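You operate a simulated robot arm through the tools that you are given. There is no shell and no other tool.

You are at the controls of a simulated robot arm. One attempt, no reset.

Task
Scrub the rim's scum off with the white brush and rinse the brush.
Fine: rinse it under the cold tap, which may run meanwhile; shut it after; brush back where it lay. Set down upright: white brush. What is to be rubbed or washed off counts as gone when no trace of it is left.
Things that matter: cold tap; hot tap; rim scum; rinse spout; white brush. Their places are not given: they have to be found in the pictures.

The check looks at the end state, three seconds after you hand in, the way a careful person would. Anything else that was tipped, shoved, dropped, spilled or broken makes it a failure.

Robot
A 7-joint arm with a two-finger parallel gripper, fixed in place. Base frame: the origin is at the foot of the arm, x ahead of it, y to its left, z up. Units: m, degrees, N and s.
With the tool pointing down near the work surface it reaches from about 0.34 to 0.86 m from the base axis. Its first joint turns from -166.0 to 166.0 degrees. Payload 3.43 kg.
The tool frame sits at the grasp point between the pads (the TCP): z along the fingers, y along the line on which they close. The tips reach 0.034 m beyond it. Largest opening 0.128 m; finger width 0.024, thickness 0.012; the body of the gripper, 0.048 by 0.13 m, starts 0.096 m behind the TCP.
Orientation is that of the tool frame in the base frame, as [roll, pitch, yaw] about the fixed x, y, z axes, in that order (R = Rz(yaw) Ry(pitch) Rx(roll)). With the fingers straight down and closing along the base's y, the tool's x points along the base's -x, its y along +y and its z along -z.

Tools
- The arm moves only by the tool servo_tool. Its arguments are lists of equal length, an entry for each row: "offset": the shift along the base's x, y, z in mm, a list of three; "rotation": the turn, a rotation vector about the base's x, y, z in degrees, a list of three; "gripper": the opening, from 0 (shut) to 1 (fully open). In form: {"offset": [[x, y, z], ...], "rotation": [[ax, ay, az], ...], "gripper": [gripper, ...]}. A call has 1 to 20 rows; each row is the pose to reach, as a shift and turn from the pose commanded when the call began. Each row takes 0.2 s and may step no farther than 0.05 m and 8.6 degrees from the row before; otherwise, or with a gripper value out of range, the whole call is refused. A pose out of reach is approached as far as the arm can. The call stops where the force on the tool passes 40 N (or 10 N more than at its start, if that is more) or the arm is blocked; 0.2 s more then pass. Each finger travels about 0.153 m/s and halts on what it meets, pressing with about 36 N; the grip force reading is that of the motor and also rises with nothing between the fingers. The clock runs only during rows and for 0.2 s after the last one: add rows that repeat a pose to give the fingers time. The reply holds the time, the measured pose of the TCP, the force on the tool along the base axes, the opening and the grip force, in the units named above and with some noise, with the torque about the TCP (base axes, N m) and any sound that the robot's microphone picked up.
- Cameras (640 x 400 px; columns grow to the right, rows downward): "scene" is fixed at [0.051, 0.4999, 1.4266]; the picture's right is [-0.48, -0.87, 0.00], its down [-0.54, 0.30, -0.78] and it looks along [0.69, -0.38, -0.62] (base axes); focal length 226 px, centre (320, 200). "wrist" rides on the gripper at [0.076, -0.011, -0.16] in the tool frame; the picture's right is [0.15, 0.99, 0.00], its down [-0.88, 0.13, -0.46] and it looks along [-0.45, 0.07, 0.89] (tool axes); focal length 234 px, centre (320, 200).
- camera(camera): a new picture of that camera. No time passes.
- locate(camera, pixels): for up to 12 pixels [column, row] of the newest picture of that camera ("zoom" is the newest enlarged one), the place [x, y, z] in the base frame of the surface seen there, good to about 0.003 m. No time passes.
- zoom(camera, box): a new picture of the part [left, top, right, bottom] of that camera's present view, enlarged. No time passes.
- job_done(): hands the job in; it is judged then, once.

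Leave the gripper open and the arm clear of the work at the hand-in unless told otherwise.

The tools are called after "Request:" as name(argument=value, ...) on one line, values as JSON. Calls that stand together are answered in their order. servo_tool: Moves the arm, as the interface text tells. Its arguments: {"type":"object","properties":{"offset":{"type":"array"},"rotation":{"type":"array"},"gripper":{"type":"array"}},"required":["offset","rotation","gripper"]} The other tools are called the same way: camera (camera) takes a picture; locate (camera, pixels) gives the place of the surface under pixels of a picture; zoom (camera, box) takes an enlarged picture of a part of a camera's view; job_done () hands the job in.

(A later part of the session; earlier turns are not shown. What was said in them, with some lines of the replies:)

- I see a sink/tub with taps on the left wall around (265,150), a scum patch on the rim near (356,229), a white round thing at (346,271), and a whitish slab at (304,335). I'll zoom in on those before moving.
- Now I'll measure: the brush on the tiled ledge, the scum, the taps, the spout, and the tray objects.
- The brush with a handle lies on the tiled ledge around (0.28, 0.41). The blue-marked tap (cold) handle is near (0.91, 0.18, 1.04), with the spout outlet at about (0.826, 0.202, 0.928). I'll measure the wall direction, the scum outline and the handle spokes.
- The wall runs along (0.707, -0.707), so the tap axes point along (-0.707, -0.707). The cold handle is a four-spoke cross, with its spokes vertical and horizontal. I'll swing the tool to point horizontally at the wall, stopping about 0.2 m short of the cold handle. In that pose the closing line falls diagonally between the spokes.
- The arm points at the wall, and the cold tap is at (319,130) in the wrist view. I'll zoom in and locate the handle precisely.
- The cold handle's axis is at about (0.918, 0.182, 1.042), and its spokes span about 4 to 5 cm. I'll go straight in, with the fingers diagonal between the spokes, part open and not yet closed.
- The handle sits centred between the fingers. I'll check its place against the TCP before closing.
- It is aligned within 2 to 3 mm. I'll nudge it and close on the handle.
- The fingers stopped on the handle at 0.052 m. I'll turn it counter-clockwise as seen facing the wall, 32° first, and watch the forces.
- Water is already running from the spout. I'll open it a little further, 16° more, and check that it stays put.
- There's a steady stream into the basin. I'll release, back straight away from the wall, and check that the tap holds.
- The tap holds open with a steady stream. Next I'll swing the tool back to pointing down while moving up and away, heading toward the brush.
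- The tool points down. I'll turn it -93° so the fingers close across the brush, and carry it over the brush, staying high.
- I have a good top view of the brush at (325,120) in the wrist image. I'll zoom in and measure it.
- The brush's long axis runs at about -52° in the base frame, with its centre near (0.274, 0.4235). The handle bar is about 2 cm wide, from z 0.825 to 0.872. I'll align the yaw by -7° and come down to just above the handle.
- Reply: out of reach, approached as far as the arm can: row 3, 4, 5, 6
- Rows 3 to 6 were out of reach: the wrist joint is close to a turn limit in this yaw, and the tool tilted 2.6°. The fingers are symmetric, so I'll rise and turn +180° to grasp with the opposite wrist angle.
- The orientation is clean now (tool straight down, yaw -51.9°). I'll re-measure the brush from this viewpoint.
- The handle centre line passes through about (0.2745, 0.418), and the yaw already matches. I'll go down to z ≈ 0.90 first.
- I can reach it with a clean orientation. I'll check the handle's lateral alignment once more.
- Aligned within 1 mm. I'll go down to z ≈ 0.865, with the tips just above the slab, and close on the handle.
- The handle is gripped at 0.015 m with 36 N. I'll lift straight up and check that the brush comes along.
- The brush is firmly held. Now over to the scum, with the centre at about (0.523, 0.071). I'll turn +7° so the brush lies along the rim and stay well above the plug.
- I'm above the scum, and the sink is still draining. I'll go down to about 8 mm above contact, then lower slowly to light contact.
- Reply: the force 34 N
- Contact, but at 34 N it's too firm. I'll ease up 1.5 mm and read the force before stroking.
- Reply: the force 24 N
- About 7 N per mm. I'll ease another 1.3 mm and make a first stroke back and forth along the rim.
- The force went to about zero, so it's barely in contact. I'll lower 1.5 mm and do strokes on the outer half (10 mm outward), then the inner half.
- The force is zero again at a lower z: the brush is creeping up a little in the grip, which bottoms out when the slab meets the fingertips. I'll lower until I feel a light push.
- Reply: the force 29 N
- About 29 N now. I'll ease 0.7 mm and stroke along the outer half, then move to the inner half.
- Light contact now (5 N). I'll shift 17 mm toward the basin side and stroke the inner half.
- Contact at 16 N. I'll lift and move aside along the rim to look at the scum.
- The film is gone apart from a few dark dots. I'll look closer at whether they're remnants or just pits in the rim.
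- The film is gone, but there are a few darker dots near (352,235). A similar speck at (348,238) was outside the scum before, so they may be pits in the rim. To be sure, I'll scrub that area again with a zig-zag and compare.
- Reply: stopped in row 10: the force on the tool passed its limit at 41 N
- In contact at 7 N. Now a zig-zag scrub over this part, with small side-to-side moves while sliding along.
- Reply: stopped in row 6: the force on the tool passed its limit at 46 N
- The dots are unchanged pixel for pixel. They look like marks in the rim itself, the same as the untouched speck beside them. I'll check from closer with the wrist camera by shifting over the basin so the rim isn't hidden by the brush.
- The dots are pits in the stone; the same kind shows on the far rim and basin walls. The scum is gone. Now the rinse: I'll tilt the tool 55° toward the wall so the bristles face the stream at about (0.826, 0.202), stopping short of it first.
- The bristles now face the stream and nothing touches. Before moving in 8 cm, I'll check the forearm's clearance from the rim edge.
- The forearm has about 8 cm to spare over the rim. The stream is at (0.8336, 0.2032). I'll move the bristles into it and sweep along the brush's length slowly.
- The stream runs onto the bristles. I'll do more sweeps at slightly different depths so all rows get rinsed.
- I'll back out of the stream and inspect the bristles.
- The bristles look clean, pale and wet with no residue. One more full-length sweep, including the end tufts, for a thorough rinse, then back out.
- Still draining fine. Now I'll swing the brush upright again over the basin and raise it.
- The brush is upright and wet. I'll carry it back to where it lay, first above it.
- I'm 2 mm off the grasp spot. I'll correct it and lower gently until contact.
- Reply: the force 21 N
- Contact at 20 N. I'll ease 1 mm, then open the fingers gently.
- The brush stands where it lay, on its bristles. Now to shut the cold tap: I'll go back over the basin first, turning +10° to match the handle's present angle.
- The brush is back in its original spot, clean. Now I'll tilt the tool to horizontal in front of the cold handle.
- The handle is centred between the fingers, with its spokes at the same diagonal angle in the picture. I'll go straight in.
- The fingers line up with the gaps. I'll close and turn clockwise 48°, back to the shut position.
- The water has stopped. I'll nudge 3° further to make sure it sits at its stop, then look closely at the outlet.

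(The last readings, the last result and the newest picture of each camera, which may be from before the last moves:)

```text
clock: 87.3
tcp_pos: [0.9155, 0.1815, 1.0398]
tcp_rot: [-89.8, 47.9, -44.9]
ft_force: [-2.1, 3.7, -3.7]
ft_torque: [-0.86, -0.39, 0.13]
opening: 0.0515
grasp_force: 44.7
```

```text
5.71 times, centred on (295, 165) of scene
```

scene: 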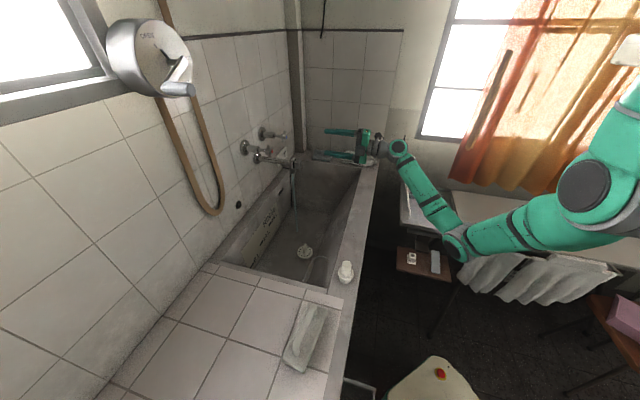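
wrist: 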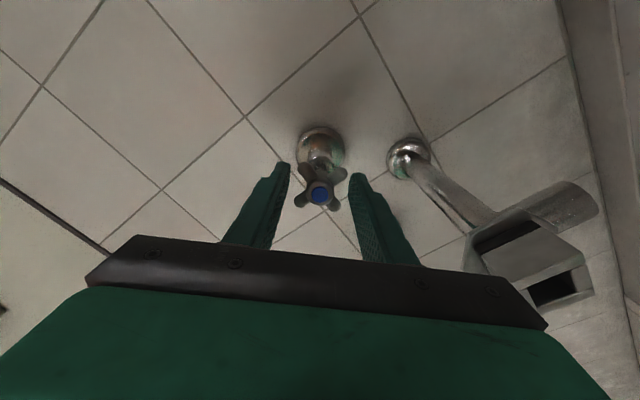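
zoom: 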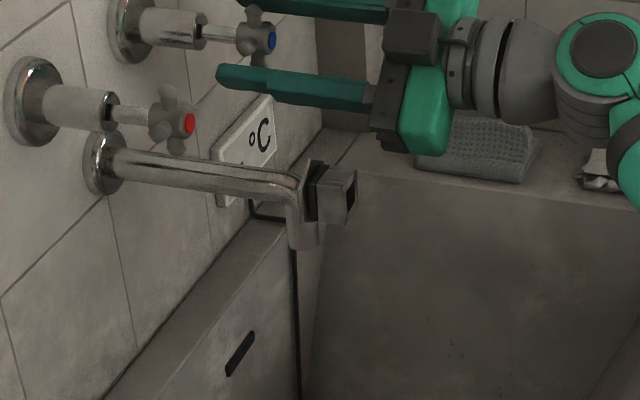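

The torque rose to about 0.9 N m, so it's at its stop and shut; no water at the outlet. I'll relax, open and back away.

Request:
servo_tool(offset=[[0, 0, 0], [0, 0, 0], [0, 0, 0], [-15, -15, 0], [-45, -45, 0], [-75, -75, 0], [-105, -105, 5], [-135, -135, 15], [-150, -150, 30]], rotation=[[-2.1, -2.1, 0], [-2.1, -2.1, 0], [-2.1, -2.1, 0], [-2.1, -2.1, 0], [-2.1, -2.1, 0], [-2.1, -2.1, 0], [-2.1, -2.1, 0], [-2.1, -2.1, 0], [-2.1, -2.1, 0]], gripper=[0.3, 0.55, 0.65, 0.65, 0.65, 0.65, 0.65, 0.65, 0.65])

Request:
zoom(camera="scene", box=[230, 110, 390, 270])

Request:
zoom(camera="scene", box=[268, 124, 300, 144])

```text
clock: 89.3
tcp_pos: [0.765, 0.0313, 1.0705]
tcp_rot: [-89.8, 45.0, -45.0]
ft_force: [-0.8, 1.1, -0.1]
ft_torque: [0.02, 0.02, 0.02]
opening: 0.0832
grasp_force: 0.0
```

```text
2.50 times, centred on (310, 190) of scene
```

zoom: 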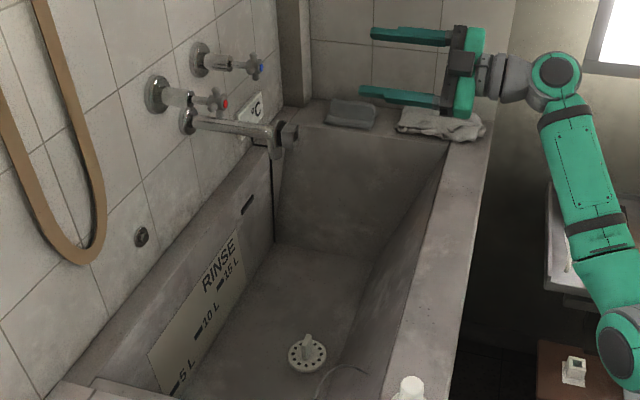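

```text
16.00 times, centred on (284, 134) of scene
```

zoom: 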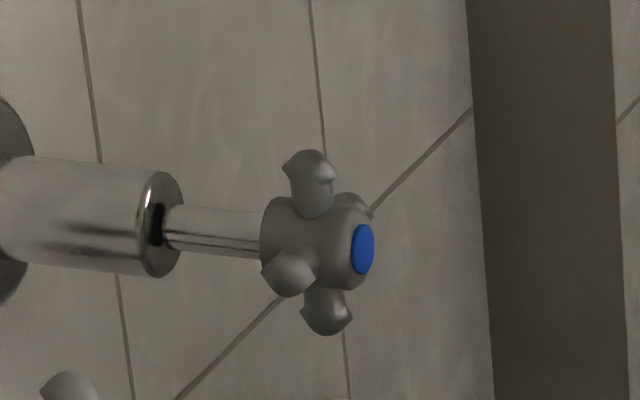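

The handle is exactly as it was at the start, and no water runs. I'll return the arm to a clear, high pose with the gripper open.

Request:
servo_tool(offset=[[-18, 3, 13], [-36, 5, 26], [-54, 8, 40], [-72, 10, 53], [-90, 13, 66], [-108, 15, 80], [-126, 18, 93], [-144, 20, 106], [-162, 23, 120], [-180, 25, 133], [-198, 28, 146], [-215, 29, 160], [-215, 29, 160]], rotation=[[-5.3, 5.3, 0], [-10.61, 10.61, 0], [-15.91, 15.91, 0], [-21.21, 21.21, 0], [-26.52, 26.52, 0], [-31.82, 31.82, 0], [-37.12, 37.12, 0], [-42.43, 42.43, 0], [-47.73, 47.73, 0], [-53.03, 53.03, 0], [-58.34, 58.34, 0], [-63.64, 63.64, 0], [-63.64, 63.64, 0]], gripper=[0.65, 0.7, 0.75, 0.8, 0.85, 0.9, 0.95, 1, 1, 1, 1, 1, 1])

Request:
camera(camera="scene")

Request:
zoom(camera="scene", box=[320, 200, 400, 260])

Request:
zoom(camera="scene", box=[230, 280, 390, 400])

Request:
zoom(camera="scene", box=[380, 170, 580, 300])

Request:
locate(camera="scene", pixels=[[310, 303], [324, 308], [288, 358], [306, 366], [314, 310], [299, 350]])

```text
clock: 92.1
tcp_pos: [0.5522, 0.0605, 1.2317]
tcp_rot: [-179.9, -0.2, -90.0]
ft_force: [0.5, -0.1, 0.4]
ft_torque: [0.01, 0.05, 0.01]
opening: 0.1282
grasp_force: 0.1
```

```text
taken
```

scene: 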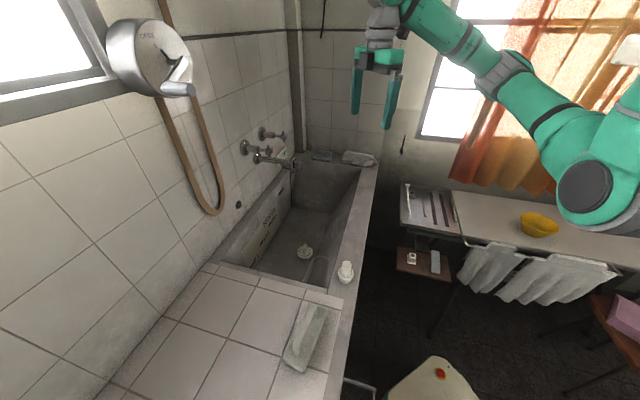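

```text
6.67 times, centred on (360, 230) of scene
```

zoom: 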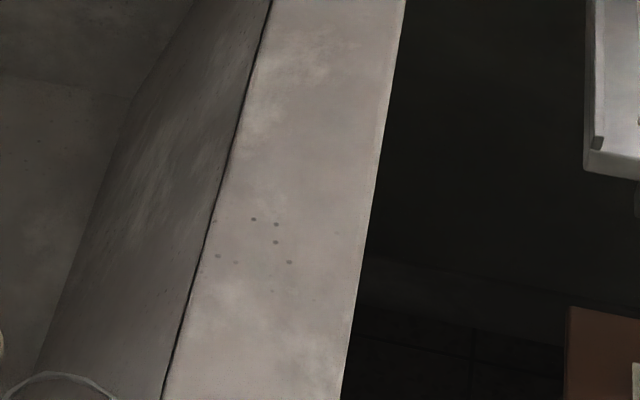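

```text
3.33 times, centred on (310, 340) of scene
```

zoom: 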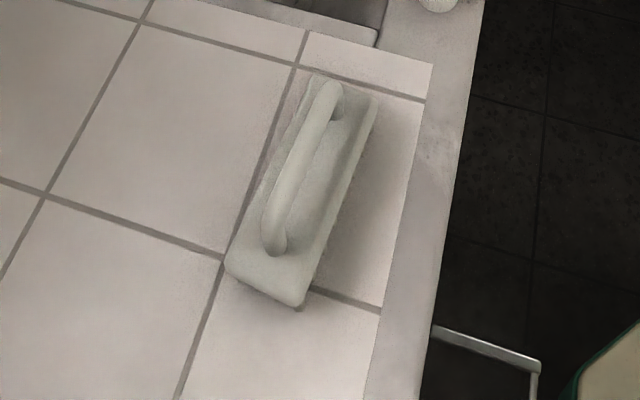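

```text
3.08 times, centred on (480, 235) of scene
```

zoom: 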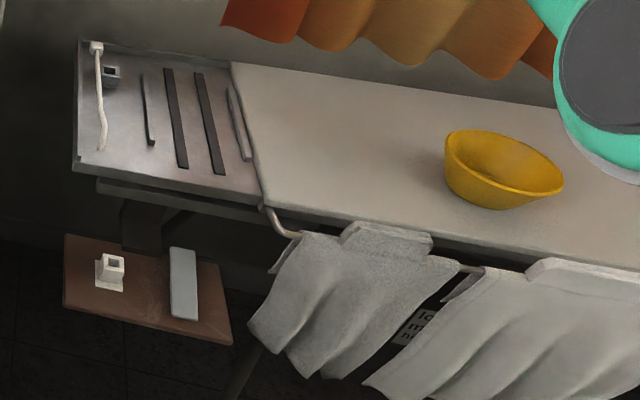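

```text
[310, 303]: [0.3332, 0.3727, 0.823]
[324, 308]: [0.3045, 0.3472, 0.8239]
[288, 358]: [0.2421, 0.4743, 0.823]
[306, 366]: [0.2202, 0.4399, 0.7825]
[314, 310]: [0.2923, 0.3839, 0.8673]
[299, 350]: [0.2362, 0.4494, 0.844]
```

Everything checks out:
- **Rim:** the film is gone and only the stone pits remain.
- **Brush:** rinsed, upright and within a few mm of its old spot.
- **Cold tap:** shut, and the hot tap was not touched.
- **Other objects:** none have moved.
- **Arm:** clear, with the gripper open.

I'm handing in the job.

Request:
job_done()

```text
The job is handed in.
```

I scrubbed the scum off the rim, rinsed the white brush under the cold tap, and handed the job in. I haven't been told the result of the check.

- **Rim:** the film is gone. A few dark dots remain where it was, and a second scrub left them unchanged. The same dots show on other parts of the basin, so I took them to be pits in the stone.
- **Brush:** I swept the bristles through the stream several times along their full length. I could only see them from above and the side, where they looked clean. The brush stands on its bristles within a few millimetres of where it lay.
- **Cold tap:** shut against its stop, with no water at the spout. I didn't touch the hot tap.
- **Everything else:** nothing else looked moved or spilled in the last pictures, and the basin drained the whole time. The arm is clear with the gripper open.
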